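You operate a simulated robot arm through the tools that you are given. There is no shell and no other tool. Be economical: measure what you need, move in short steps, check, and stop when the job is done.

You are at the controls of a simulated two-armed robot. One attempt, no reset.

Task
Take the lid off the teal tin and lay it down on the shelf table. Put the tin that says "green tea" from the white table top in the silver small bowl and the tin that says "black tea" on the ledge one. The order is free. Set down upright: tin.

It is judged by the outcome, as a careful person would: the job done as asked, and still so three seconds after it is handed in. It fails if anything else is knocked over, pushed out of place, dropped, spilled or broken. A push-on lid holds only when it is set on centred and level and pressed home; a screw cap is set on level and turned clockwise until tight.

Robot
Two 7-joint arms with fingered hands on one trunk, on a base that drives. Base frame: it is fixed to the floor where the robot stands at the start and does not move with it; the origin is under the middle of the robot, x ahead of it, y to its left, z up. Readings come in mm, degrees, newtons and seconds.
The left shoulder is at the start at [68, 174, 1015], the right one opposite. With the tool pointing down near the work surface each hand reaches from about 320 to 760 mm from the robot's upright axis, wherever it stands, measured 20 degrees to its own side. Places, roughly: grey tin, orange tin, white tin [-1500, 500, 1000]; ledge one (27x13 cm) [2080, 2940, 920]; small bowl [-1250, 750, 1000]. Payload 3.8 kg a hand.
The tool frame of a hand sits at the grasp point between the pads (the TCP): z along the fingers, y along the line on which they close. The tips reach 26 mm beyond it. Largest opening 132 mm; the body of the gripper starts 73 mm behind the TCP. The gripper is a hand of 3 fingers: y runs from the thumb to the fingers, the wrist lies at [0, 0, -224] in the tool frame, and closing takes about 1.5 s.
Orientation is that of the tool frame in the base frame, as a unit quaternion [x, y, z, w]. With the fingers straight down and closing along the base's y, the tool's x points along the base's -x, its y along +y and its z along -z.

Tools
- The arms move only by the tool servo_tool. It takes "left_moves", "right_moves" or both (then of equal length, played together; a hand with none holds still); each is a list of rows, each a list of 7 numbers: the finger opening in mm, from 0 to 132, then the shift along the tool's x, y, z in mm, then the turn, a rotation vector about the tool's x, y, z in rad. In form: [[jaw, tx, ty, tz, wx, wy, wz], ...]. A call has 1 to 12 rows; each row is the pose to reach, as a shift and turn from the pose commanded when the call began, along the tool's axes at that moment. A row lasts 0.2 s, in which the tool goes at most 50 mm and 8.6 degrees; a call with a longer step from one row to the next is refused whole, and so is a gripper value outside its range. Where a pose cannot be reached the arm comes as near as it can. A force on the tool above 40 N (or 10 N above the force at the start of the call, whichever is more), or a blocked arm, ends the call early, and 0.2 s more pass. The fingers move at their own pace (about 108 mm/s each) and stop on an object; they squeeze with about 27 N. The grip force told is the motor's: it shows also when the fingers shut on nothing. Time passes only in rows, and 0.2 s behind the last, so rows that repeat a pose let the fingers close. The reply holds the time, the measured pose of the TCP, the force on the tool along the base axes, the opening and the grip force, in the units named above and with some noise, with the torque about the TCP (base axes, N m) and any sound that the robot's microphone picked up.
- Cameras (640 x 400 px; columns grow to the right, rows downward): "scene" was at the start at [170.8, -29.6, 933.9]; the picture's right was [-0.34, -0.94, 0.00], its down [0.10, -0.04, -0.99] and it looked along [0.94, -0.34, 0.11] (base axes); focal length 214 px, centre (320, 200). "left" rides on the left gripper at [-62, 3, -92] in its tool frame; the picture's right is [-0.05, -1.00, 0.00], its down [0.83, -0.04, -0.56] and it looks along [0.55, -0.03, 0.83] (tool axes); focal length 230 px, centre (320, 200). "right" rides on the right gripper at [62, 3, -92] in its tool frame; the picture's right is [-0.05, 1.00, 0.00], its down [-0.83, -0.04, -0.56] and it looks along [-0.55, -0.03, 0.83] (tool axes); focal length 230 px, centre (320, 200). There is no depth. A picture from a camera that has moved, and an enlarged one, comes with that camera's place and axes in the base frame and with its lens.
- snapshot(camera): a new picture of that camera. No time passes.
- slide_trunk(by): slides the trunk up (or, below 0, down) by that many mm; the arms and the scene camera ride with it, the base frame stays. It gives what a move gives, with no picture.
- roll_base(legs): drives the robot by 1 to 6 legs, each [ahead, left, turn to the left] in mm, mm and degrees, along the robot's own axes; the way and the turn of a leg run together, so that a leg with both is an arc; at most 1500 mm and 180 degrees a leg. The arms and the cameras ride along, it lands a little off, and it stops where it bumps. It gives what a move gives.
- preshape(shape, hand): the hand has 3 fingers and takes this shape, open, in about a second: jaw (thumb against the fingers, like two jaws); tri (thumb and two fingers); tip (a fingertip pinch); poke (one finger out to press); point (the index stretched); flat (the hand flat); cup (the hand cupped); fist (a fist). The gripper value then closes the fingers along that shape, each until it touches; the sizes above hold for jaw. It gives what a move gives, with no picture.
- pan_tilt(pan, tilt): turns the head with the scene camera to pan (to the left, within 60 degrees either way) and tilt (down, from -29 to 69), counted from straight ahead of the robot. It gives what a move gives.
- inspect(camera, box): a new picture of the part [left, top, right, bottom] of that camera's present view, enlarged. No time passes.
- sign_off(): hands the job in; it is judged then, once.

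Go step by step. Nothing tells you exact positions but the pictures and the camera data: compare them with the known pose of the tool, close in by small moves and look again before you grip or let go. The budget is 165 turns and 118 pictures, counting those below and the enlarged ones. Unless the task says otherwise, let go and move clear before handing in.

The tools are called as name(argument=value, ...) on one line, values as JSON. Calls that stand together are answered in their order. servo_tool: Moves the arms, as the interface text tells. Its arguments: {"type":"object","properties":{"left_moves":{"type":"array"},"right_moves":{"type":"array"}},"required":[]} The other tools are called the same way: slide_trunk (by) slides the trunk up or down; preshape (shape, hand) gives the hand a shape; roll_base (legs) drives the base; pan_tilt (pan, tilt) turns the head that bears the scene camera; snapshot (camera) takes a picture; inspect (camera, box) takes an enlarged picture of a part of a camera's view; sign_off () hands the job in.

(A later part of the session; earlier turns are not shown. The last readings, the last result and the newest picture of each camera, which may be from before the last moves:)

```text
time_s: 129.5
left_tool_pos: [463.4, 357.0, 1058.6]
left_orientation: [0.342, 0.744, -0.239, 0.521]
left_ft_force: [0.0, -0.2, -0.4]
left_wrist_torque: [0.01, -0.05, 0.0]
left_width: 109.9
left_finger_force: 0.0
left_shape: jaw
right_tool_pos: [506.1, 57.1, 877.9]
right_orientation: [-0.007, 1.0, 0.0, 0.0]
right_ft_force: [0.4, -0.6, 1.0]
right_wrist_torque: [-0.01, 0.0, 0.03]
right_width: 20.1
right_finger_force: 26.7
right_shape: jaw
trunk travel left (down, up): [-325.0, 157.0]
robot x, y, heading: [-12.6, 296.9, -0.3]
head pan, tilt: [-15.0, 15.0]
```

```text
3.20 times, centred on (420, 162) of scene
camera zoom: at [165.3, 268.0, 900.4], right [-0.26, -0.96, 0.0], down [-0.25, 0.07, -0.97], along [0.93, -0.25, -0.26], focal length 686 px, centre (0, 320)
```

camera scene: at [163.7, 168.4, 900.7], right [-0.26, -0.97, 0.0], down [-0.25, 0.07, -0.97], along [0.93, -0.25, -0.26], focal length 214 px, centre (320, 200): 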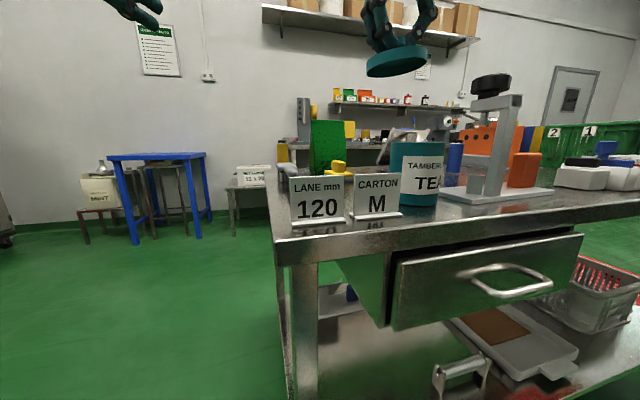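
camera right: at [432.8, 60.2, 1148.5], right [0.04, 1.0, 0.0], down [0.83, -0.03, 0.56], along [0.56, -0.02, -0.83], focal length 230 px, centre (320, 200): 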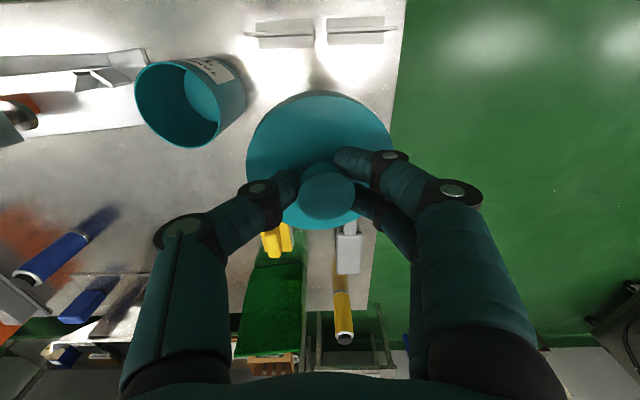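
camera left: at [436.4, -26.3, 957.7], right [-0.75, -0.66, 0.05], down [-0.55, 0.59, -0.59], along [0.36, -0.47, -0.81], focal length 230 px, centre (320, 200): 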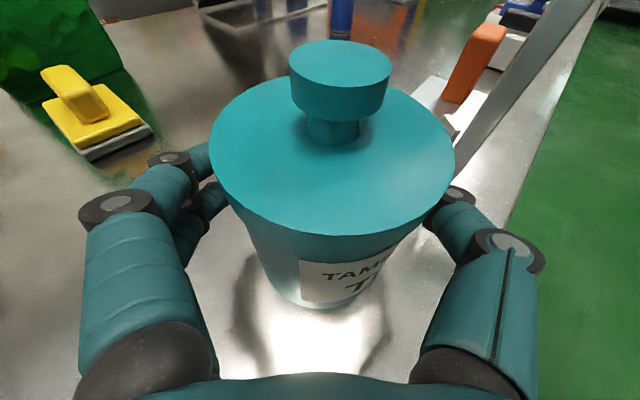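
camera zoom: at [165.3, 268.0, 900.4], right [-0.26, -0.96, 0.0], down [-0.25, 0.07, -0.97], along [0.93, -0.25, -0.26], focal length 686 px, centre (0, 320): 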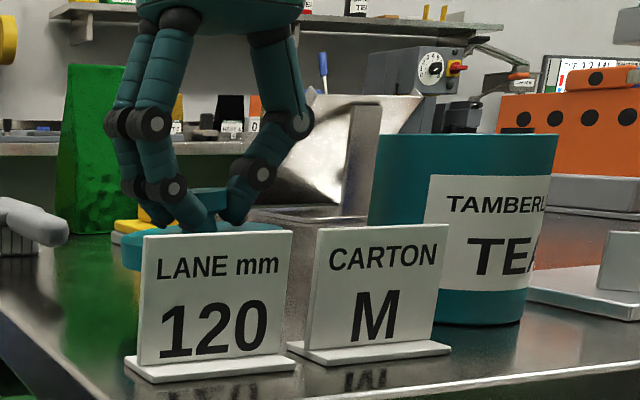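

servo_tool(right_moves=[[0, 0, 0, 6, 0, 0, 0], [0, 0, 0, 12, 0, 0, 0], [0, 0, 0, 16, 0, 0, 0], [0, 0, 0, 19, 0, 0, 0]])

inspect(camera="scene", box=[320, 130, 440, 205])

```text
time_s: 130.5
left_tool_pos: [462.0, 355.1, 1057.6]
left_orientation: [0.343, 0.744, -0.24, 0.52]
left_ft_force: [-0.2, 0.3, -0.4]
left_wrist_torque: [0.02, 0.03, -0.01]
left_width: 109.9
left_finger_force: 0.0
left_shape: jaw
right_tool_pos: [507.6, 57.4, 857.8]
right_orientation: [-0.008, 1.0, 0.001, 0.0]
right_ft_force: [0.3, 0.6, -0.1]
right_wrist_torque: [-0.02, 0.01, 0.0]
right_width: 19.8
right_finger_force: 27.7
right_shape: jaw
trunk travel left (down, up): [-325.0, 157.0]
robot x, y, heading: [-18.8, 293.8, -0.2]
head pan, tilt: [-15.0, 15.0]
```

```text
5.33 times, centred on (380, 168) of scene
camera zoom: at [165.4, 268.0, 900.4], right [-0.26, -0.96, 0.0], down [-0.25, 0.07, -0.97], along [0.93, -0.25, -0.26], focal length 1144 px, centre (0, 373)
```

zoom: 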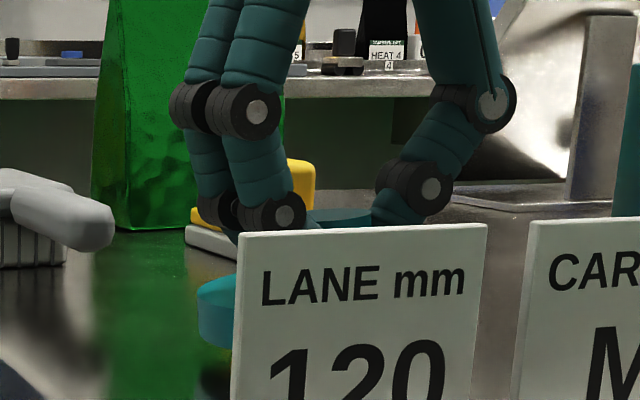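

servo_tool(right_moves=[[0, 0, 0, 2, 0, 0, 0], [0, 0, 0, 4, 0, 0, 0], [0, 0, 0, 5.5, 0, 0, 0]])

inspect(camera="scene", box=[320, 130, 440, 205])

```text
time_s: 131.3
left_tool_pos: [463.6, 356.1, 1058.1]
left_orientation: [0.342, 0.745, -0.239, 0.521]
left_ft_force: [-0.3, -0.3, 0.8]
left_wrist_torque: [0.0, 0.03, 0.01]
left_width: 109.8
left_finger_force: 0.1
left_shape: jaw
right_tool_pos: [506.8, 56.9, 852.4]
right_orientation: [-0.007, 1.0, 0.0, -0.001]
right_ft_force: [-0.1, -0.5, -0.4]
right_wrist_torque: [-0.01, 0.02, 0.0]
right_width: 19.8
right_finger_force: 26.7
right_shape: jaw
trunk travel left (down, up): [-325.0, 157.0]
robot x, y, heading: [-11.4, 290.8, -0.1]
head pan, tilt: [-15.0, 15.0]
```

```text
5.33 times, centred on (380, 168) of scene
camera zoom: at [165.4, 268.0, 900.4], right [-0.26, -0.96, 0.0], down [-0.25, 0.07, -0.97], along [0.93, -0.25, -0.26], focal length 1144 px, centre (0, 373)
```

zoom: 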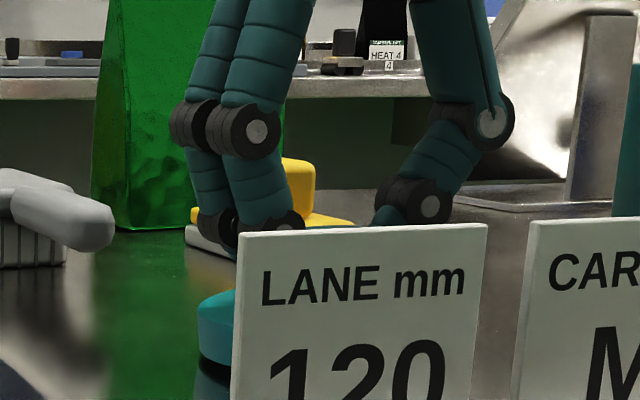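

servo_tool(right_moves=[[0, 0, 0, 1, 0, 0, 0], [0, 0, 0, 2, 0, 0, 0], [0, 0, 0, 3, 0, 0, 0], [0, 0, 0, 4, 0, 0, 0]])

inspect(camera="scene", box=[320, 130, 440, 205])

```text
time_s: 132.3
left_tool_pos: [463.5, 355.3, 1057.7]
left_orientation: [0.342, 0.744, -0.239, 0.521]
left_ft_force: [-0.4, -1.4, 0.5]
left_wrist_torque: [0.04, -0.02, 0.01]
left_width: 110.0
left_finger_force: 0.0
left_shape: jaw
right_tool_pos: [507.5, 55.4, 849.3]
right_orientation: [-0.007, 1.0, 0.0, 0.0]
right_ft_force: [0.4, 0.0, -0.9]
right_wrist_torque: [0.01, -0.02, 0.04]
right_width: 20.1
right_finger_force: 27.2
right_shape: jaw
trunk travel left (down, up): [-325.0, 157.0]
robot x, y, heading: [-15.2, 291.3, -0.3]
head pan, tilt: [-15.0, 15.0]
```

```text
5.33 times, centred on (380, 168) of scene
camera zoom: at [165.4, 268.0, 900.4], right [-0.26, -0.96, 0.0], down [-0.25, 0.07, -0.97], along [0.93, -0.25, -0.26], focal length 1144 px, centre (0, 373)
```

zoom: 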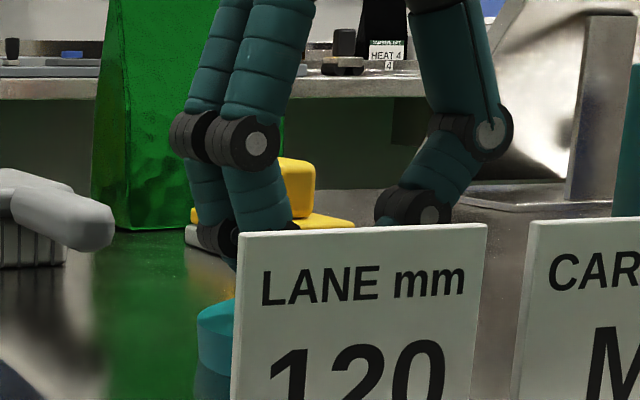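

The lid meets its reflection now. One more millimetre, then release and rise.

servo_tool(right_moves=[[0, 0, 0, 1, 0, 0, 0], [0, 0, 0, 1.5, 0, 0, 0], [30, 0, 0, 1.5, 0, 0, 0], [50, 0, 0, 1.5, 0, 0, 0], [60, 0, 0, 1.5, 0, 0, 0], [60, 0, 0, 1.5, 0, 0, 0], [60, 0, 0, -30, 0, 0, 0], [60, 0, 0, -75, 0, 0, 0], [60, 0, 0, -120, 0, 0, 0], [60, 0, 0, -165, 0, 0, 0]])

snapshot(camera="right")

```text
time_s: 134.5
left_tool_pos: [463.4, 355.3, 1057.7]
left_orientation: [0.342, 0.744, -0.239, 0.522]
left_ft_force: [-0.2, -0.1, -0.6]
left_wrist_torque: [0.03, -0.01, 0.0]
left_width: 110.0
left_finger_force: 0.0
left_shape: jaw
right_tool_pos: [504.5, 57.8, 1014.7]
right_orientation: [-0.008, 1.0, 0.0, 0.0]
right_ft_force: [0.1, 0.1, 0.3]
right_wrist_torque: [0.05, -0.01, -0.01]
right_width: 59.5
right_finger_force: 0.2
right_shape: jaw
trunk travel left (down, up): [-325.0, 157.0]
robot x, y, heading: [-12.2, 294.3, -0.3]
head pan, tilt: [-15.0, 15.0]
```

```text
31 pictures are left
camera right: at [443.5, 60.9, 1108.5], right [0.04, 1.0, 0.0], down [0.83, -0.03, 0.55], along [0.55, -0.02, -0.83], focal length 230 px, centre (320, 200)
```

right: 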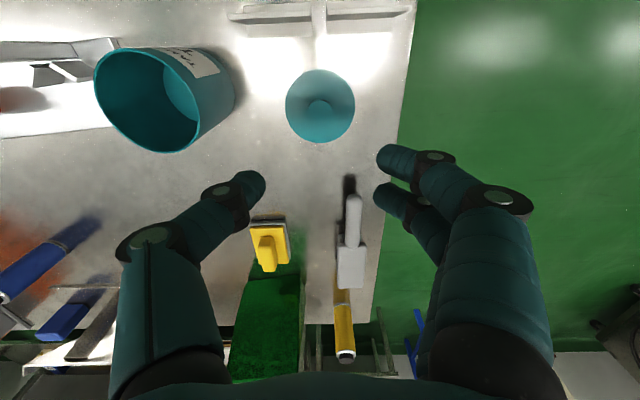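

The lid lies flat on the bench (shelf table) beside the open tin. Next the tea tins: backing off and turning to the white table.

roll_base(legs=[[-430, 0, 0], [0, 0, 90], [0, 0, 90]])

pan_tilt(pan=-10, tilt=15)

snapshot(camera="scene")

```text
time_s: 144.7
left_tool_pos: [-926.1, 237.8, 1057.7]
left_orientation: [0.742, -0.347, -0.52, -0.243]
left_ft_force: [-1.0, 0.2, 0.2]
left_wrist_torque: [-0.03, -0.01, 0.02]
left_width: 109.7
left_finger_force: 0.1
left_shape: jaw
right_tool_pos: [-964.2, 537.1, 1013.9]
right_orientation: [1.0, 0.001, -0.001, 0.001]
right_ft_force: [0.2, -0.2, -0.1]
right_wrist_torque: [0.01, -0.02, -0.01]
right_width: 59.1
right_finger_force: 0.1
right_shape: jaw
trunk travel left (down, up): [-325.0, 157.0]
robot x, y, heading: [-448.8, 293.6, 178.9]
head pan, tilt: [-15.0, 15.0]
```

```text
time_s: 145.4
left_tool_pos: [-924.6, 238.1, 1058.1]
left_orientation: [0.742, -0.347, -0.52, -0.242]
left_ft_force: [-0.7, -0.3, 0.1]
left_wrist_torque: [-0.02, 0.01, 0.0]
left_width: 109.9
left_finger_force: 0.0
left_shape: jaw
right_tool_pos: [-964.0, 536.2, 1014.4]
right_orientation: [1.0, 0.0, 0.001, 0.0]
right_ft_force: [-0.2, 0.5, -0.2]
right_wrist_torque: [0.01, 0.0, -0.02]
right_width: 59.9
right_finger_force: 0.0
right_shape: jaw
trunk travel left (down, up): [-325.0, 157.0]
robot x, y, heading: [-447.5, 295.6, 178.9]
head pan, tilt: [-10.0, 15.0]
```

```text
30 pictures are left
camera scene: at [-626.7, 313.7, 900.4], right [0.19, 0.98, 0.0], down [0.25, -0.05, -0.97], along [-0.95, 0.18, -0.26], focal length 214 px, centre (320, 200)
```

scene: 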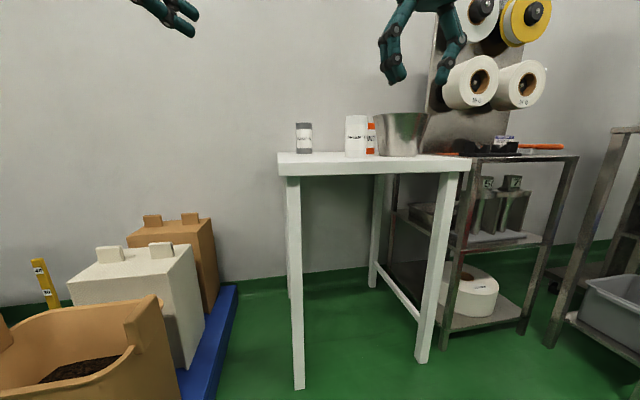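

snapshot(camera="right")

inspect(camera="scene", box=[260, 90, 480, 230])

```text
29 pictures are left
camera right: at [-902.5, 533.9, 1108.0], right [-0.05, -1.0, 0.0], down [-0.83, 0.04, 0.56], along [-0.55, 0.03, -0.83], focal length 230 px, centre (320, 200)
```

right: 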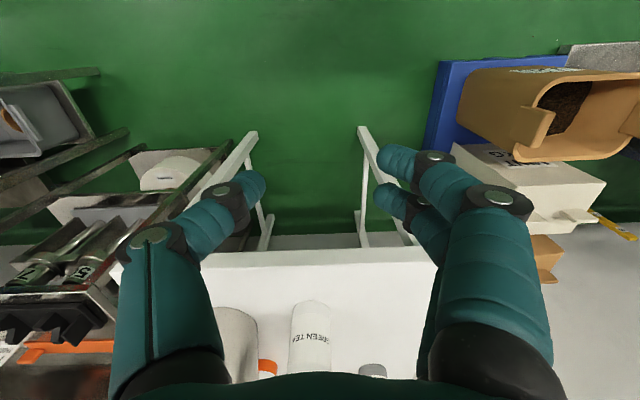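

```text
2.86 times, centred on (370, 160) of scene
camera zoom: at [-626.7, 313.7, 900.4], right [0.19, 0.98, 0.0], down [0.25, -0.05, -0.97], along [-0.95, 0.18, -0.26], focal length 613 px, centre (177, 314)
```

zoom: 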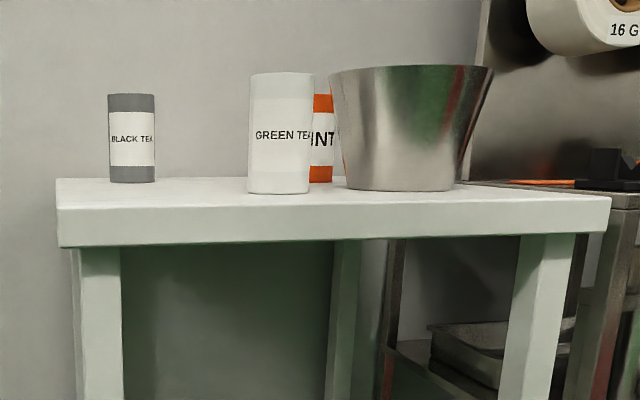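

Estimates: table top z≈850, its front edge x≈-1170; white GREEN TEA tin centre ≈(-1350, 573), top z≈990; bowl centre ≈(-1405, 740), rim z≈995; grey tin ≈(-1640, 428). I'll raise the trunk and drive closer.

slide_trunk(by=150)

roll_base(legs=[[0, -40, 1.1], [300, 0, 0]])

snapshot(camera="right")

pan_tilt(pan=-15, tilt=20)

snapshot(camera="scene")

```text
time_s: 147.1
left_tool_pos: [-926.8, 238.5, 1207.9]
left_orientation: [0.743, -0.347, -0.519, -0.243]
left_ft_force: [-0.5, 0.2, -0.1]
left_wrist_torque: [0.03, -0.02, -0.01]
left_width: 109.8
left_finger_force: 0.1
left_shape: jaw
right_tool_pos: [-887.2, 535.3, 1322.2]
right_orientation: [0.987, 0.001, -0.162, -0.004]
right_ft_force: [0.4, -1.2, -0.2]
right_wrist_torque: [0.01, 0.0, -0.04]
right_width: 59.7
right_finger_force: 0.0
right_shape: jaw
trunk travel left (down, up): [-475.0, 7.0]
robot x, y, heading: [-446.1, 296.3, 179.1]
head pan, tilt: [-10.0, 15.0]
```

```text
time_s: 149.8
left_tool_pos: [-1225.2, 267.5, 1208.3]
left_orientation: [0.745, -0.34, -0.522, -0.238]
left_ft_force: [0.3, -0.6, 0.4]
left_wrist_torque: [-0.03, 0.0, 0.01]
left_width: 109.7
left_finger_force: 0.0
left_shape: jaw
right_tool_pos: [-1191.3, 564.7, 1324.3]
right_orientation: [0.986, 0.01, -0.164, -0.001]
right_ft_force: [-1.1, -0.6, -0.3]
right_wrist_torque: [0.01, -0.02, -0.01]
right_width: 59.8
right_finger_force: 0.1
right_shape: jaw
trunk travel left (down, up): [-475.0, 7.0]
robot x, y, heading: [-748.5, 333.2, -179.8]
head pan, tilt: [-10.0, 15.0]
```

```text
27 pictures are left
camera right: at [-1104.3, 565.0, 1392.2], right [-0.03, -1.0, 0.01], down [-0.61, 0.03, 0.79], along [-0.79, 0.02, -0.61], focal length 230 px, centre (320, 200)
```

right: 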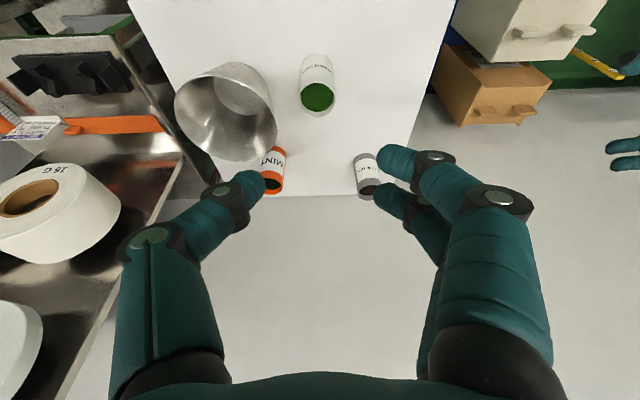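

```text
time_s: 150.5
left_tool_pos: [-1226.7, 267.6, 1207.0]
left_orientation: [0.745, -0.34, -0.522, -0.238]
left_ft_force: [0.2, 1.3, 0.7]
left_wrist_torque: [-0.02, -0.03, 0.02]
left_width: 109.7
left_finger_force: 0.1
left_shape: jaw
right_tool_pos: [-1191.8, 565.7, 1322.9]
right_orientation: [0.986, 0.009, -0.164, -0.001]
right_ft_force: [-0.7, -0.2, 0.0]
right_wrist_torque: [0.0, -0.01, 0.01]
right_width: 59.2
right_finger_force: 0.0
right_shape: jaw
trunk travel left (down, up): [-475.0, 7.0]
robot x, y, heading: [-744.0, 334.6, -179.9]
head pan, tilt: [-15.0, 20.0]
```

```text
26 pictures are left
camera scene: at [-946.4, 357.1, 1076.2], right [0.26, 0.97, 0.0], down [0.33, -0.09, -0.94], along [-0.91, 0.24, -0.34], focal length 214 px, centre (320, 200)
```

scene: 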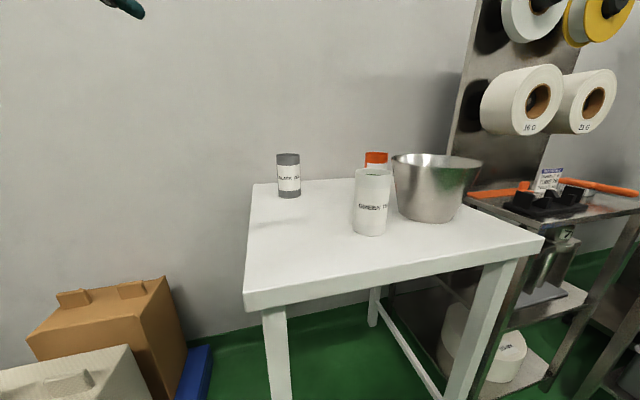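

The white tin is open and holds tea, so it must stay level. Its top centre is ≈(-1318, 567, 987). Levelling the right hand and bringing it above that tin.

servo_tool(right_moves=[[105, -6, -1, 40, 0, 0.05, 0], [105, -12, -1, 80, 0, 0.1, 0], [105, -18, -2, 120, 0, 0.15, 0], [105, -24, -2, 160, 0, 0.2, 0], [105, -30, -3, 200, 0, 0.26, 0], [105, -36, -4, 240, 0, 0.33, 0], [105, -42, -4, 271, 0, 0.33, 0], [105, -42, -4, 271, 0, 0.33, 0]])

snapshot(camera="right")

```text
time_s: 152.3
left_tool_pos: [-1224.2, 268.0, 1209.2]
left_orientation: [0.745, -0.34, -0.522, -0.237]
left_ft_force: [-1.2, -0.6, 0.2]
left_wrist_torque: [0.02, 0.02, 0.0]
left_width: 109.9
left_finger_force: 0.1
left_shape: jaw
right_tool_pos: [-1232.8, 621.2, 1084.6]
right_orientation: [1.0, 0.01, 0.0, -0.003]
right_ft_force: [0.7, 0.4, 0.2]
right_wrist_torque: [-0.01, 0.0, 0.0]
right_width: 105.0
right_finger_force: 0.0
right_shape: jaw
right hand out of reach, approached as far as the arm can: row 1, 2, 3, 4, 5, 6, 7, 8
trunk travel left (down, up): [-475.0, 7.0]
robot x, y, heading: [-747.7, 331.9, -179.8]
head pan, tilt: [-15.0, 20.0]
```

```text
25 pictures are left
camera right: at [-1171.4, 619.0, 1178.4], right [-0.03, -1.0, 0.0], down [-0.83, 0.02, 0.56], along [-0.56, 0.02, -0.83], focal length 230 px, centre (320, 200)
```

right: 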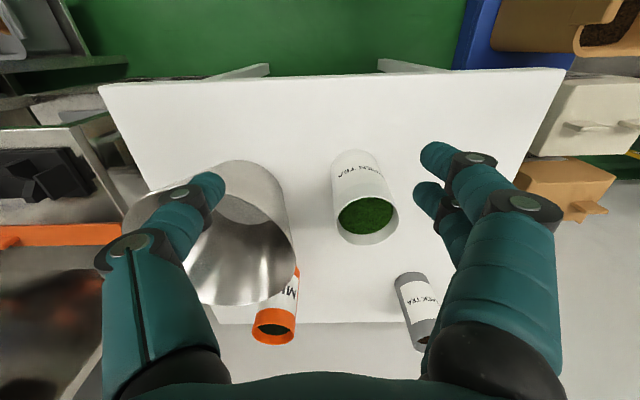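

Straight-down reach is limited, but a hand pitched 30° forward reaches farther, and still clears the bowl rim later. Re-orienting to a standoff on the tin's axis at (-1322, 572).

servo_tool(right_moves=[[110, 0, 5, 0, -0.018, -0.104, -0.064], [110, 0, 10, 0, -0.037, -0.208, -0.128], [110, -7, 15, 0, -0.055, -0.312, -0.192], [110, -15, 20, 2, -0.074, -0.416, -0.256], [110, -28, 27, 4, -0.092, -0.52, -0.32], [110, -28, 27, 4, -0.092, -0.52, -0.32]])

snapshot(camera="right")

```text
time_s: 153.7
left_tool_pos: [-1225.3, 267.8, 1208.2]
left_orientation: [0.745, -0.34, -0.522, -0.237]
left_ft_force: [0.3, -0.5, -0.2]
left_wrist_torque: [0.03, -0.02, -0.01]
left_width: 109.8
left_finger_force: 0.0
left_shape: jaw
right_tool_pos: [-1262.3, 592.5, 1077.5]
right_orientation: [0.951, 0.167, -0.255, 0.045]
right_ft_force: [0.7, 0.0, -0.9]
right_wrist_torque: [0.03, 0.01, 0.0]
right_width: 109.7
right_finger_force: 0.1
right_shape: jaw
trunk travel left (down, up): [-475.0, 7.0]
robot x, y, heading: [-749.4, 334.0, -179.6]
head pan, tilt: [-15.0, 20.0]
```

```text
24 pictures are left
camera right: at [-1167.0, 624.3, 1128.5], right [0.3, -0.95, 0.03], down [-0.43, -0.11, 0.9], along [-0.85, -0.28, -0.44], focal length 230 px, centre (320, 200)
```

right: 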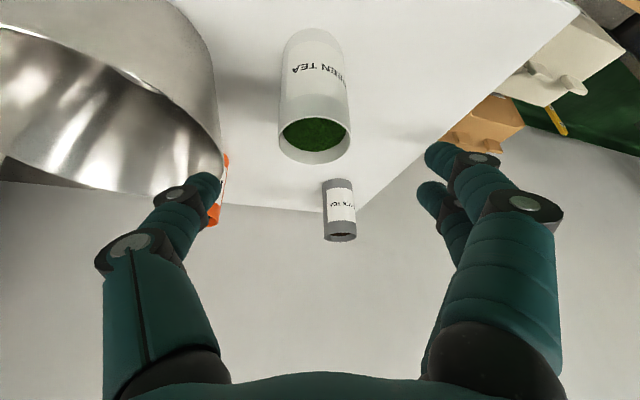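

Tin confirmed at (-1320, 574). Narrowing the opening to clear the bowl and advancing along the fingers.

servo_tool(right_moves=[[98, 1, 0, 35, 0, 0, 0], [98, 2, -1, 70, 0, 0, 0], [98, 3, -2, 98, 0, 0, 0], [98, 4, -2, 115, 0, 0, 0], [98, 4, -2, 124, 0, 0, 0], [98, 4, -2, 124, 0, 0, 0]])

snapshot(camera="right")

inspect(camera="scene", box=[270, 100, 510, 250])

```text
time_s: 155.1
left_tool_pos: [-1224.8, 268.0, 1208.0]
left_orientation: [0.745, -0.34, -0.522, -0.237]
left_ft_force: [-0.8, 0.7, 0.8]
left_wrist_torque: [0.0, 0.01, 0.01]
left_width: 109.6
left_finger_force: 0.1
left_shape: jaw
right_tool_pos: [-1302.4, 583.8, 976.4]
right_orientation: [0.951, 0.167, -0.255, 0.045]
right_ft_force: [0.0, -0.5, -0.3]
right_wrist_torque: [0.0, -0.01, -0.03]
right_width: 98.4
right_finger_force: 0.1
right_shape: jaw
right hand out of reach, approached as far as the arm can: row 4, 5, 6
trunk travel left (down, up): [-475.0, 7.0]
robot x, y, heading: [-747.2, 332.3, -179.9]
head pan, tilt: [-15.0, 20.0]
```

```text
23 pictures are left
camera right: at [-1209.1, 615.8, 1026.9], right [0.3, -0.95, 0.03], down [-0.43, -0.11, 0.9], along [-0.85, -0.28, -0.44], focal length 230 px, centre (320, 200)
```

right: 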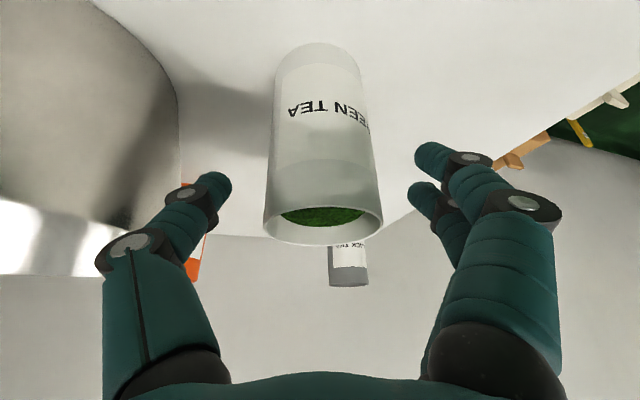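

```text
2.67 times, centred on (390, 175) of scene
camera zoom: at [-946.2, 357.2, 1076.3], right [0.26, 0.97, 0.0], down [0.33, -0.09, -0.94], along [-0.91, 0.24, -0.34], focal length 572 px, centre (133, 267)
```

zoom: 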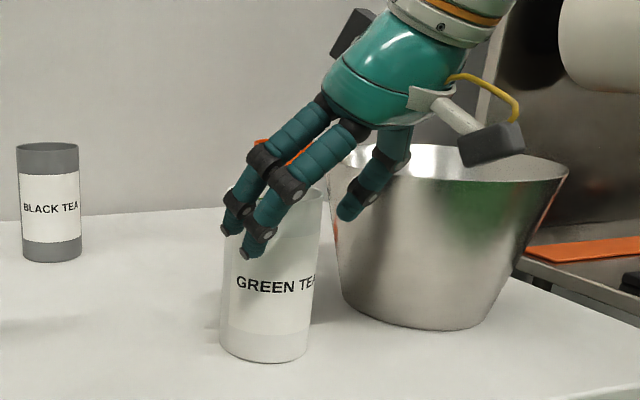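

Reach ends 16 mm short, so I'll nudge the base forward 18 mm, recentre laterally, and then close.

roll_base(legs=[[18, 0, 0]])

snapshot(camera="right")

```text
time_s: 155.9
left_tool_pos: [-1241.6, 268.7, 1209.4]
left_orientation: [0.745, -0.341, -0.522, -0.238]
left_ft_force: [-0.1, 0.0, -0.6]
left_wrist_torque: [0.04, 0.02, 0.01]
left_width: 109.8
left_finger_force: 0.1
left_shape: jaw
right_tool_pos: [-1319.3, 584.2, 977.2]
right_orientation: [0.951, 0.166, -0.256, 0.044]
right_ft_force: [0.0, 0.5, -0.5]
right_wrist_torque: [0.01, 0.0, 0.02]
right_width: 98.3
right_finger_force: 0.1
right_shape: jaw
trunk travel left (down, up): [-475.0, 7.0]
robot x, y, heading: [-768.3, 332.6, -179.9]
head pan, tilt: [-15.0, 20.0]
```

```text
21 pictures are left
camera right: at [-1225.4, 615.7, 1028.0], right [0.3, -0.95, 0.03], down [-0.43, -0.11, 0.9], along [-0.85, -0.28, -0.44], focal length 230 px, centre (320, 200)
```

right: 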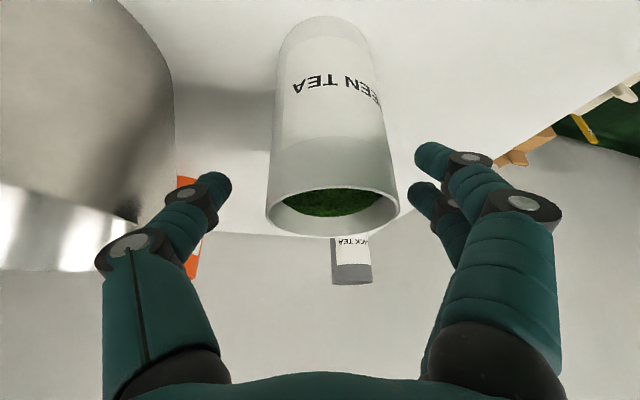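

servo_tool(right_moves=[[98, 3, 3, 5, 0, 0, 0], [98, 6, 5, 10, 0, 0, 0], [85, 6, 5, 10, 0, 0, 0], [70, 6, 5, 10, 0, 0, 0], [50, 6, 5, 10, 0, 0, 0], [50, 6, 5, 10, 0, 0, 0], [50, 6, 5, 10, 0, 0, 0]])

inspect(camera="scene", box=[270, 100, 510, 250])

```text
time_s: 157.5
left_tool_pos: [-1241.9, 268.3, 1207.9]
left_orientation: [0.745, -0.341, -0.522, -0.238]
left_ft_force: [0.0, 1.1, 0.0]
left_wrist_torque: [-0.02, 0.03, 0.03]
left_width: 109.6
left_finger_force: 0.0
left_shape: jaw
right_tool_pos: [-1315.6, 583.1, 966.3]
right_orientation: [0.951, 0.167, -0.255, 0.046]
right_ft_force: [-0.1, -0.8, -0.8]
right_wrist_torque: [0.01, -0.01, -0.03]
right_width: 56.2
right_finger_force: 27.2
right_shape: jaw
right hand out of reach, approached as far as the arm can: row 2, 3, 4, 5, 6, 7
trunk travel left (down, up): [-475.0, 7.0]
robot x, y, heading: [-767.8, 333.9, -180.1]
head pan, tilt: [-15.0, 20.0]
```

```text
2.67 times, centred on (390, 175) of scene
camera zoom: at [-963.6, 357.1, 1076.3], right [0.26, 0.97, 0.0], down [0.33, -0.09, -0.94], along [-0.91, 0.24, -0.34], focal length 572 px, centre (133, 267)
```

zoom: 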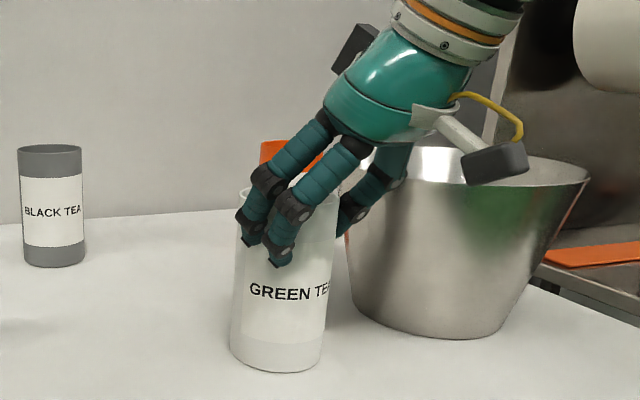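

Firm grip, tin upright. Lifting straight up, then up-and-back until its base is above the bowl rim.

servo_tool(right_moves=[[50, -5, 0, -8.7, 0, 0, 0], [50, -17.5, 0, -30, 0, 0, 0], [50, -30, 0, -52, 0, 0, 0], [50, -30.3, 5.1, -80.7, 0, 0, 0], [50, -24.9, 13.7, -118.4, 0, 0, 0], [50, -17.1, 22.2, -151.8, 0, 0, 0], [50, -8.2, 30.8, -183.5, 0, 0, 0], [50, -8.2, 30.8, -183.5, 0, 0, 0]])

snapshot(camera="scene")

```text
time_s: 159.3
left_tool_pos: [-1243.9, 267.1, 1208.2]
left_orientation: [0.745, -0.34, -0.523, -0.237]
left_ft_force: [0.0, -0.5, -0.3]
left_wrist_torque: [0.0, 0.02, -0.03]
left_width: 110.1
left_finger_force: 0.0
left_shape: jaw
right_tool_pos: [-1223.3, 581.5, 1130.2]
right_orientation: [0.951, 0.167, -0.254, 0.045]
right_ft_force: [0.0, 0.1, -1.1]
right_wrist_torque: [0.03, -0.01, -0.02]
right_width: 55.9
right_finger_force: 26.4
right_shape: jaw
trunk travel left (down, up): [-475.0, 7.0]
robot x, y, heading: [-768.3, 332.9, -179.6]
head pan, tilt: [-15.0, 20.0]
```

```text
19 pictures are left
camera scene: at [-964.1, 357.0, 1076.1], right [0.26, 0.97, 0.0], down [0.33, -0.09, -0.94], along [-0.91, 0.24, -0.34], focal length 214 px, centre (320, 200)
```

scene: 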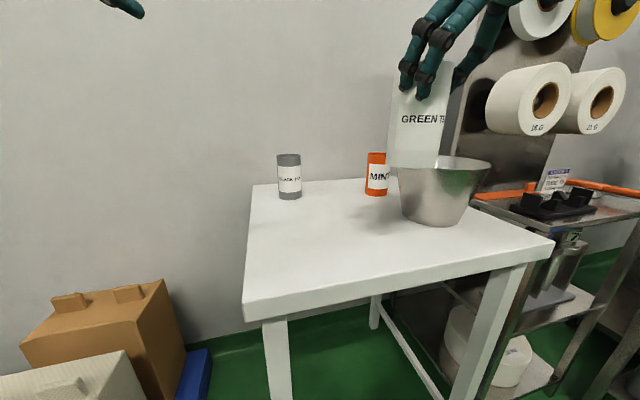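

The bowl centre works out at about (-1371, 763), rim z≈993; the tin's base is now ~1014. I'll back off slightly, shift 200 mm to the right, and come forward again.

roll_base(legs=[[-40, 0, 0], [0, -200, 0], [98, 0, 0]])

snapshot(camera="scene")

snapshot(camera="right")

```text
time_s: 162.9
left_tool_pos: [-1301.8, 468.5, 1208.8]
left_orientation: [0.745, -0.341, -0.522, -0.238]
left_ft_force: [-0.9, -0.4, -0.4]
left_wrist_torque: [0.02, 0.0, -0.01]
left_width: 109.7
left_finger_force: 0.2
left_shape: jaw
right_tool_pos: [-1282.4, 781.0, 1130.7]
right_orientation: [0.952, 0.167, -0.254, 0.045]
right_ft_force: [-0.6, 0.7, -0.7]
right_wrist_torque: [-0.01, -0.04, -0.05]
right_width: 55.9
right_finger_force: 27.2
right_shape: jaw
trunk travel left (down, up): [-475.0, 7.0]
robot x, y, heading: [-826.2, 534.1, -180.0]
head pan, tilt: [-15.0, 20.0]
```

```text
18 pictures are left
camera scene: at [-1022.6, 556.4, 1076.4], right [0.26, 0.97, 0.0], down [0.33, -0.09, -0.94], along [-0.91, 0.24, -0.34], focal length 214 px, centre (320, 200)
```

scene: 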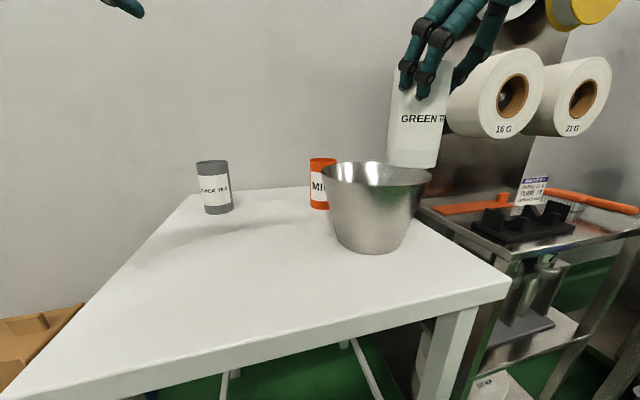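

```text
17 pictures are left
camera right: at [-1188.6, 812.8, 1181.3], right [0.3, -0.95, 0.03], down [-0.43, -0.11, 0.9], along [-0.85, -0.28, -0.44], focal length 230 px, centre (320, 200)
```

right: 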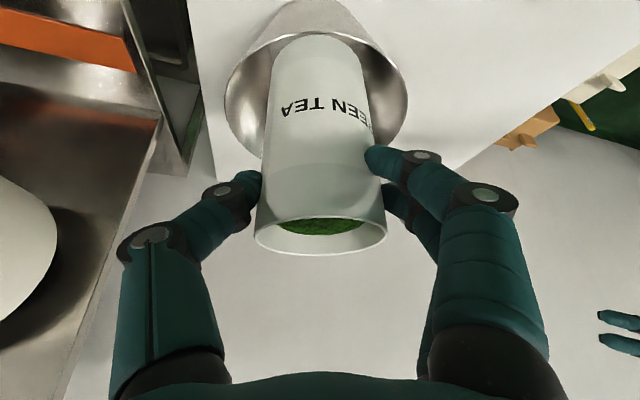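

Bowl centre refined to ≈(-1354, 756). Extending the arm over the bowl.

servo_tool(right_moves=[[50, -15, -1.4, 11, 0, 0, 0], [50, -30, -2.8, 23, 0, 0, 0], [50, -45, -4.1, 34, 0, 0, 0], [50, -58.7, -5.5, 45.5, 0, 0, 0], [50, -58.7, -5.5, 45.5, 0, 0, 0]])

inspect(camera="scene", box=[280, 60, 520, 260])

```text
time_s: 164.1
left_tool_pos: [-1300.9, 468.1, 1208.6]
left_orientation: [0.745, -0.34, -0.522, -0.238]
left_ft_force: [0.3, 0.2, 0.4]
left_wrist_torque: [-0.01, -0.03, 0.0]
left_width: 109.8
left_finger_force: 0.0
left_shape: jaw
right_tool_pos: [-1354.0, 759.9, 1120.8]
right_orientation: [0.951, 0.167, -0.255, 0.046]
right_ft_force: [-0.3, 0.3, -1.0]
right_wrist_torque: [-0.03, -0.04, 0.06]
right_width: 56.1
right_finger_force: 27.1
right_shape: jaw
trunk travel left (down, up): [-475.0, 7.0]
robot x, y, heading: [-821.5, 530.9, -179.8]
head pan, tilt: [-15.0, 20.0]
```

```text
2.00 times, centred on (400, 160) of scene
camera zoom: at [-1022.4, 556.6, 1076.4], right [0.26, 0.97, 0.0], down [0.33, -0.09, -0.94], along [-0.91, 0.24, -0.34], focal length 429 px, centre (160, 280)
```

zoom: 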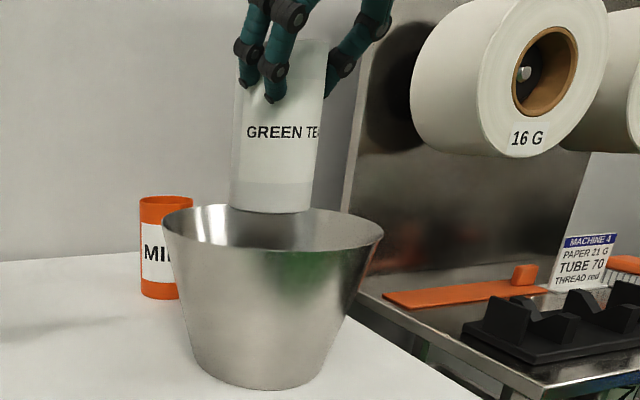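

Laterally centred over the bowl. Lowering the tin into it in small steps.

servo_tool(right_moves=[[50, 12.5, 0, 21.7, 0, 0, 0], [50, 25, 0, 43.3, 0, 0, 0], [50, 37.5, 0, 65, 0, 0, 0], [50, 47.5, 0, 82.3, 0, 0, 0], [50, 57.5, 0, 99.6, 0, 0, 0], [50, 57.5, 0, 99.6, 0, 0, 0]])

inspect(camera="scene", box=[280, 60, 520, 260])

snapshot(camera="right")

```text
time_s: 165.5
left_tool_pos: [-1301.9, 467.8, 1208.4]
left_orientation: [0.745, -0.341, -0.522, -0.238]
left_ft_force: [0.5, 0.0, -0.1]
left_wrist_torque: [0.01, -0.01, -0.03]
left_width: 109.5
left_finger_force: 0.0
left_shape: jaw
right_tool_pos: [-1355.2, 761.0, 1006.6]
right_orientation: [0.951, 0.167, -0.255, 0.045]
right_ft_force: [-0.6, 0.2, -0.3]
right_wrist_torque: [0.02, -0.05, 0.03]
right_width: 55.9
right_finger_force: 27.4
right_shape: jaw
trunk travel left (down, up): [-475.0, 7.0]
robot x, y, heading: [-824.7, 531.9, -179.9]
head pan, tilt: [-15.0, 20.0]
```

```text
2.00 times, centred on (400, 160) of scene
camera zoom: at [-1022.5, 556.3, 1076.4], right [0.26, 0.97, 0.0], down [0.33, -0.09, -0.94], along [-0.91, 0.24, -0.34], focal length 429 px, centre (160, 280)
```

zoom: 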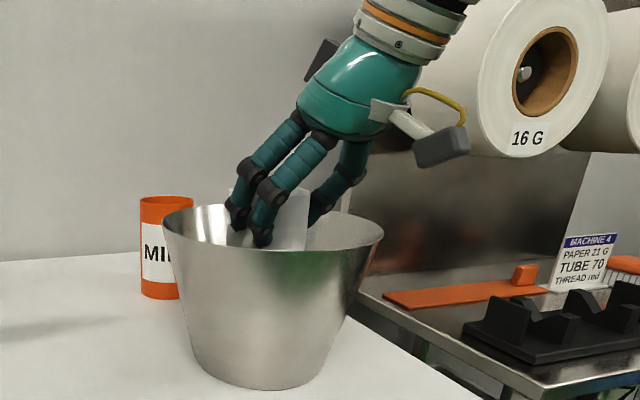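

```text
14 pictures are left
camera right: at [-1260.1, 792.1, 1056.2], right [0.3, -0.95, 0.03], down [-0.43, -0.11, 0.9], along [-0.85, -0.28, -0.44], focal length 230 px, centre (320, 200)
```

right: 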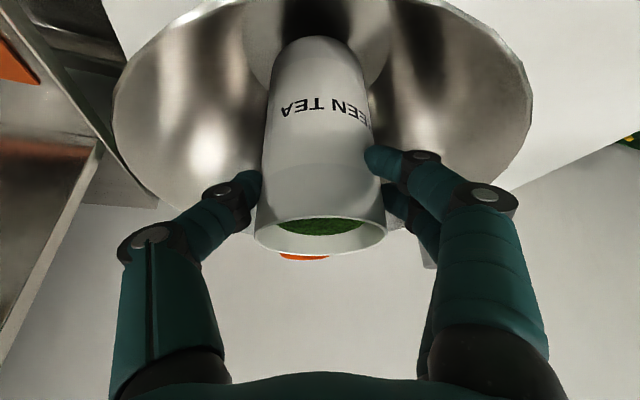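

Nicely centred over the bowl's floor. Lowering the rest slowly until contact.

servo_tool(right_moves=[[50, 7, 0, 12.1, 0, 0, 0], [50, 13, 0, 22.5, 0, 0, 0], [50, 15.5, 0, 26.8, 0, 0, 0], [50, 16.5, 0, 28.6, 0, 0, 0], [50, 17.3, 0, 30, 0, 0, 0]])

```text
time_s: 166.7
left_tool_pos: [-1303.0, 467.5, 1207.8]
left_orientation: [0.744, -0.343, -0.521, -0.24]
left_ft_force: [0.2, -0.2, 0.0]
left_wrist_torque: [0.03, 0.0, 0.01]
left_width: 109.6
left_finger_force: 0.1
left_shape: jaw
right_tool_pos: [-1355.6, 761.1, 971.1]
right_orientation: [0.951, 0.168, -0.254, 0.045]
right_ft_force: [0.0, 0.5, -1.5]
right_wrist_torque: [-0.02, -0.05, 0.02]
right_width: 55.9
right_finger_force: 27.1
right_shape: jaw
trunk travel left (down, up): [-475.0, 7.0]
robot x, y, heading: [-822.6, 532.8, -179.8]
head pan, tilt: [-15.0, 20.0]
```

servo_tool(right_moves=[[50, 0.5, 0, 0.9, 0, 0, 0], [50, 1, 0, 1.7, 0, 0, 0], [50, 1.5, 0, 2.6, 0, 0, 0], [50, 2, 0, 3.5, 0, 0, 0]])

snapshot(camera="right")

```text
time_s: 167.7
left_tool_pos: [-1299.6, 467.5, 1210.0]
left_orientation: [0.744, -0.341, -0.523, -0.237]
left_ft_force: [-0.7, 0.1, 0.7]
left_wrist_torque: [0.02, -0.01, 0.01]
left_width: 110.0
left_finger_force: 0.1
left_shape: jaw
right_tool_pos: [-1354.2, 760.6, 970.1]
right_orientation: [0.951, 0.167, -0.258, 0.046]
right_ft_force: [-0.4, 1.7, 11.8]
right_wrist_torque: [0.04, 0.12, -0.01]
right_width: 55.8
right_finger_force: 26.6
right_shape: jaw
trunk travel left (down, up): [-475.0, 7.0]
robot x, y, heading: [-823.6, 535.0, -179.8]
head pan, tilt: [-15.0, 20.0]
```

```text
13 pictures are left
camera right: at [-1259.9, 792.1, 1020.0], right [0.3, -0.95, 0.03], down [-0.42, -0.11, 0.9], along [-0.85, -0.28, -0.44], focal length 230 px, centre (320, 200)
```

right: 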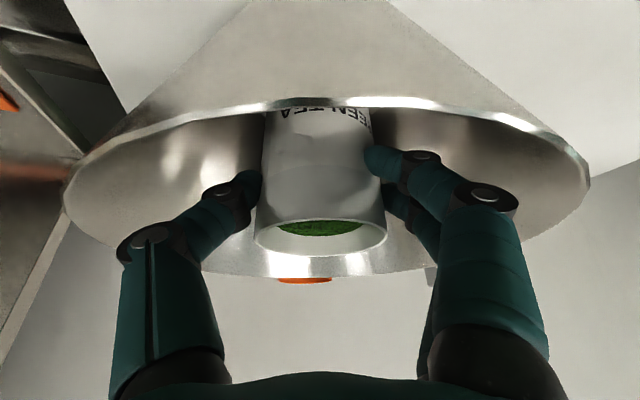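

The tin rests on the bowl floor. Easing the pressure, opening a little, and withdrawing along the fingers.

servo_tool(right_moves=[[50, -1, 0, -1.7, 0, 0, 0], [62, -1, 0, -1.7, 0, 0, 0], [76, -1, 0, -1.7, 0, 0, 0], [84, -1, 0, -1.7, 0, 0, 0], [84, -1, 0, -1.7, 0, 0, 0], [84, -1, 0, -25, 0, 0, 0], [84, -1, 0, -65, 0, 0, 0], [84, -1, 0, -110, 0, 0, 0], [84, -1, 0, -155, 0, 0, 0]])

snapshot(camera="scene")

```text
time_s: 169.7
left_tool_pos: [-1300.8, 468.6, 1209.4]
left_orientation: [0.745, -0.341, -0.522, -0.237]
left_ft_force: [0.1, -0.5, -0.2]
left_wrist_torque: [-0.01, -0.02, 0.01]
left_width: 109.7
left_finger_force: 0.1
left_shape: jaw
right_tool_pos: [-1280.6, 787.6, 1101.8]
right_orientation: [0.951, 0.168, -0.255, 0.046]
right_ft_force: [0.0, -0.5, 0.2]
right_wrist_torque: [0.01, 0.0, 0.01]
right_width: 83.7
right_finger_force: 0.0
right_shape: jaw
trunk travel left (down, up): [-475.0, 7.0]
robot x, y, heading: [-819.9, 531.0, -179.9]
head pan, tilt: [-15.0, 20.0]
```

```text
12 pictures are left
camera scene: at [-1021.7, 556.6, 1076.5], right [0.26, 0.97, 0.0], down [0.33, -0.09, -0.94], along [-0.91, 0.24, -0.34], focal length 214 px, centre (320, 200)
```

scene: 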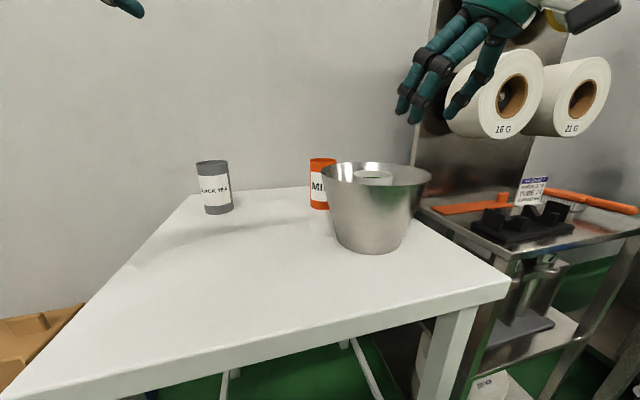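

GREEN TEA stands in the bowl, nothing disturbed. Triangulating the grey BLACK TEA tin gives (-1612, 427). I'll shift the base 28 mm left and bring the left hand to a standoff, pointing forward and 20° down.

roll_base(legs=[[0, 28, 0]])

servo_tool(left_moves=[[110, 28, 26, 20, -0.06, 0, -0.021], [110, 56, 52, 39, -0.12, 0, -0.043], [110, 85, 78, 59, -0.18, 0, -0.064], [110, 113, 104, 78, -0.24, 0, -0.085], [110, 141, 130, 98, -0.3, 0, -0.107], [110, 170, 156, 118, -0.36, 0, -0.128], [110, 198, 182, 137, -0.41, 0, -0.149], [110, 198, 182, 137, -0.41, 0, -0.149]])

snapshot(camera="left")

```text
time_s: 170.6
left_tool_pos: [-1302.0, 439.9, 1208.7]
left_orientation: [0.745, -0.341, -0.521, -0.238]
left_ft_force: [-0.5, 0.6, -0.1]
left_wrist_torque: [0.0, 0.02, 0.01]
left_width: 109.7
left_finger_force: 0.1
left_shape: jaw
right_tool_pos: [-1281.7, 759.3, 1102.1]
right_orientation: [0.951, 0.167, -0.255, 0.045]
right_ft_force: [-0.6, 0.0, -0.6]
right_wrist_torque: [0.0, 0.0, -0.04]
right_width: 83.4
right_finger_force: 0.1
right_shape: jaw
trunk travel left (down, up): [-475.0, 7.0]
robot x, y, heading: [-824.1, 505.5, -179.8]
head pan, tilt: [-15.0, 20.0]
```

```text
time_s: 172.4
left_tool_pos: [-1479.8, 365.2, 977.0]
left_orientation: [0.8, -0.172, -0.562, -0.12]
left_ft_force: [0.7, -0.4, 0.5]
left_wrist_torque: [0.02, 0.0, 0.0]
left_width: 109.9
left_finger_force: 0.0
left_shape: jaw
right_tool_pos: [-1280.4, 758.8, 1101.6]
right_orientation: [0.951, 0.166, -0.255, 0.045]
right_ft_force: [-0.7, -0.3, -0.4]
right_wrist_torque: [0.03, 0.0, 0.01]
right_width: 83.4
right_finger_force: 0.0
right_shape: jaw
trunk travel left (down, up): [-475.0, 7.0]
robot x, y, heading: [-826.6, 503.3, -179.9]
head pan, tilt: [-15.0, 20.0]
```

```text
11 pictures are left
camera left: at [-1420.0, 336.8, 1065.1], right [0.39, 0.92, 0.05], down [0.75, -0.29, -0.59], along [-0.53, 0.27, -0.8], focal length 230 px, centre (320, 200)
```

left: 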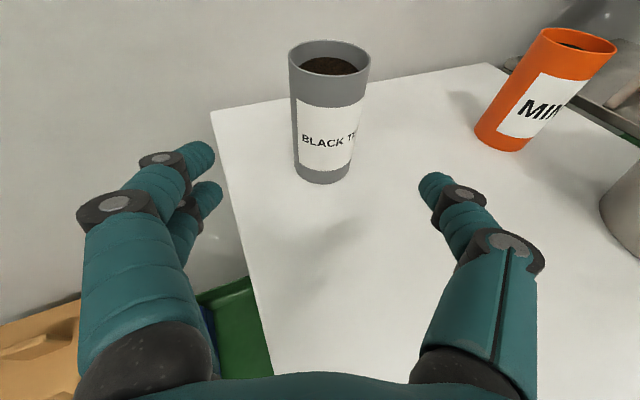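

The BLACK TEA tin is centred ahead at (-1602, 428). Advancing and closing on it.

servo_tool(left_moves=[[110, 0, -2, 40, 0, 0, 0], [110, 1, -4, 78, 0, 0, 0], [110, 1, -5.4, 110, 0, 0, 0], [110, 1.6, -5.4, 130, 0, 0, 0], [110, 1.6, -5.4, 142, 0, 0, 0], [110, 1.6, -5.4, 142, 0, 0, 0]])

snapshot(camera="left")

```text
time_s: 173.8
left_tool_pos: [-1597.9, 425.5, 926.2]
left_orientation: [0.801, -0.172, -0.561, -0.12]
left_ft_force: [-0.1, -0.3, -0.5]
left_wrist_torque: [-0.02, -0.01, -0.02]
left_width: 109.8
left_finger_force: 0.0
left_shape: jaw
right_tool_pos: [-1281.8, 759.2, 1101.7]
right_orientation: [0.951, 0.168, -0.254, 0.046]
right_ft_force: [-1.0, 0.2, -0.2]
right_wrist_torque: [0.01, 0.01, 0.0]
right_width: 83.5
right_finger_force: 0.1
right_shape: jaw
trunk travel left (down, up): [-475.0, 7.0]
robot x, y, heading: [-827.2, 506.4, -179.7]
head pan, tilt: [-15.0, 20.0]
```

```text
10 pictures are left
camera left: at [-1539.2, 397.3, 1014.8], right [0.39, 0.92, 0.05], down [0.75, -0.29, -0.59], along [-0.53, 0.27, -0.8], focal length 230 px, centre (320, 200)
```

left: 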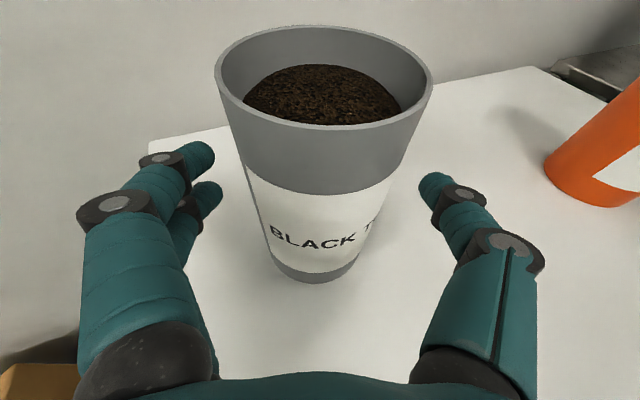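

Well placed. Closing and lifting a bit.

servo_tool(left_moves=[[90, 0, 0, 0, 0, 0, 0], [75, 0, 0, 0, 0, 0, 0], [50, 0, 0, 0, 0, 0, 0], [45, 0, 0, 0, 0, 0, 0], [45, 0, 0, 0, 0, 0, 0], [45, 0, 0, 0, 0, 0, 0], [45, -9.4, 0, -3.4, 0, 0, 0], [45, -28, 0, -10.2, 0, 0, 0], [45, -56, 0, -20.5, 0, 0, 0], [45, -94, 0, -34, 0, 0, 0]])

```text
time_s: 176.0
left_tool_pos: [-1598.6, 427.7, 1026.0]
left_orientation: [0.801, -0.171, -0.561, -0.119]
left_ft_force: [-0.5, -0.6, -1.5]
left_wrist_torque: [-0.01, -0.03, -0.01]
left_width: 64.1
left_finger_force: 27.0
left_shape: jaw
right_tool_pos: [-1281.5, 759.2, 1102.3]
right_orientation: [0.951, 0.167, -0.255, 0.045]
right_ft_force: [0.0, -0.4, 0.3]
right_wrist_torque: [0.02, 0.01, -0.04]
right_width: 83.7
right_finger_force: 0.1
right_shape: jaw
trunk travel left (down, up): [-475.0, 7.0]
robot x, y, heading: [-823.4, 503.9, -179.9]
head pan, tilt: [-15.0, 20.0]
```

BLACK TEA is held level. Backing away from the table, turning toward ledge one, and driving partway.

roll_base(legs=[[-450, 0, 0], [0, 0, -72], [0, 0, -73.5], [1000, 0, 0]])

pan_tilt(pan=15, tilt=8)

snapshot(camera="scene")

```text
time_s: 189.9
left_tool_pos: [1078.2, 1546.8, 1026.4]
left_orientation: [-0.062, 0.816, 0.044, 0.572]
left_ft_force: [0.0, -0.2, -0.4]
left_wrist_torque: [0.0, 0.0, -0.02]
left_width: 63.3
left_finger_force: 26.9
left_shape: jaw
right_tool_pos: [992.8, 1094.6, 1101.3]
right_orientation: [-0.43, 0.865, 0.115, 0.231]
right_ft_force: [-0.6, -0.1, 0.4]
right_wrist_torque: [0.0, 0.01, 0.03]
right_width: 83.4
right_finger_force: 0.0
right_shape: jaw
trunk travel left (down, up): [-475.0, 7.0]
robot x, y, heading: [469.6, 1063.9, 33.2]
head pan, tilt: [-15.0, 20.0]
```

```text
time_s: 190.8
left_tool_pos: [1076.7, 1546.2, 1024.7]
left_orientation: [-0.062, 0.816, 0.044, 0.572]
left_ft_force: [0.1, 0.0, -0.3]
left_wrist_torque: [0.02, 0.02, 0.0]
left_width: 62.9
left_finger_force: 27.0
left_shape: jaw
right_tool_pos: [993.1, 1095.3, 1101.0]
right_orientation: [-0.429, 0.865, 0.116, 0.232]
right_ft_force: [0.3, 0.1, -0.5]
right_wrist_torque: [0.0, 0.0, -0.02]
right_width: 83.6
right_finger_force: 0.1
right_shape: jaw
trunk travel left (down, up): [-475.0, 7.0]
robot x, y, heading: [470.9, 1058.6, 33.1]
head pan, tilt: [15.0, 8.0]
```

```text
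9 pictures are left
camera scene: at [624.5, 1187.8, 1095.8], right [0.74, -0.67, 0.0], down [-0.09, -0.1, -0.99], along [0.66, 0.74, -0.14], focal length 214 px, centre (320, 200)
```

scene: 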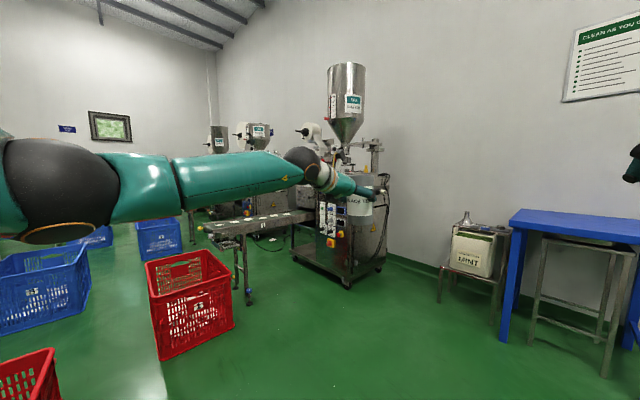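

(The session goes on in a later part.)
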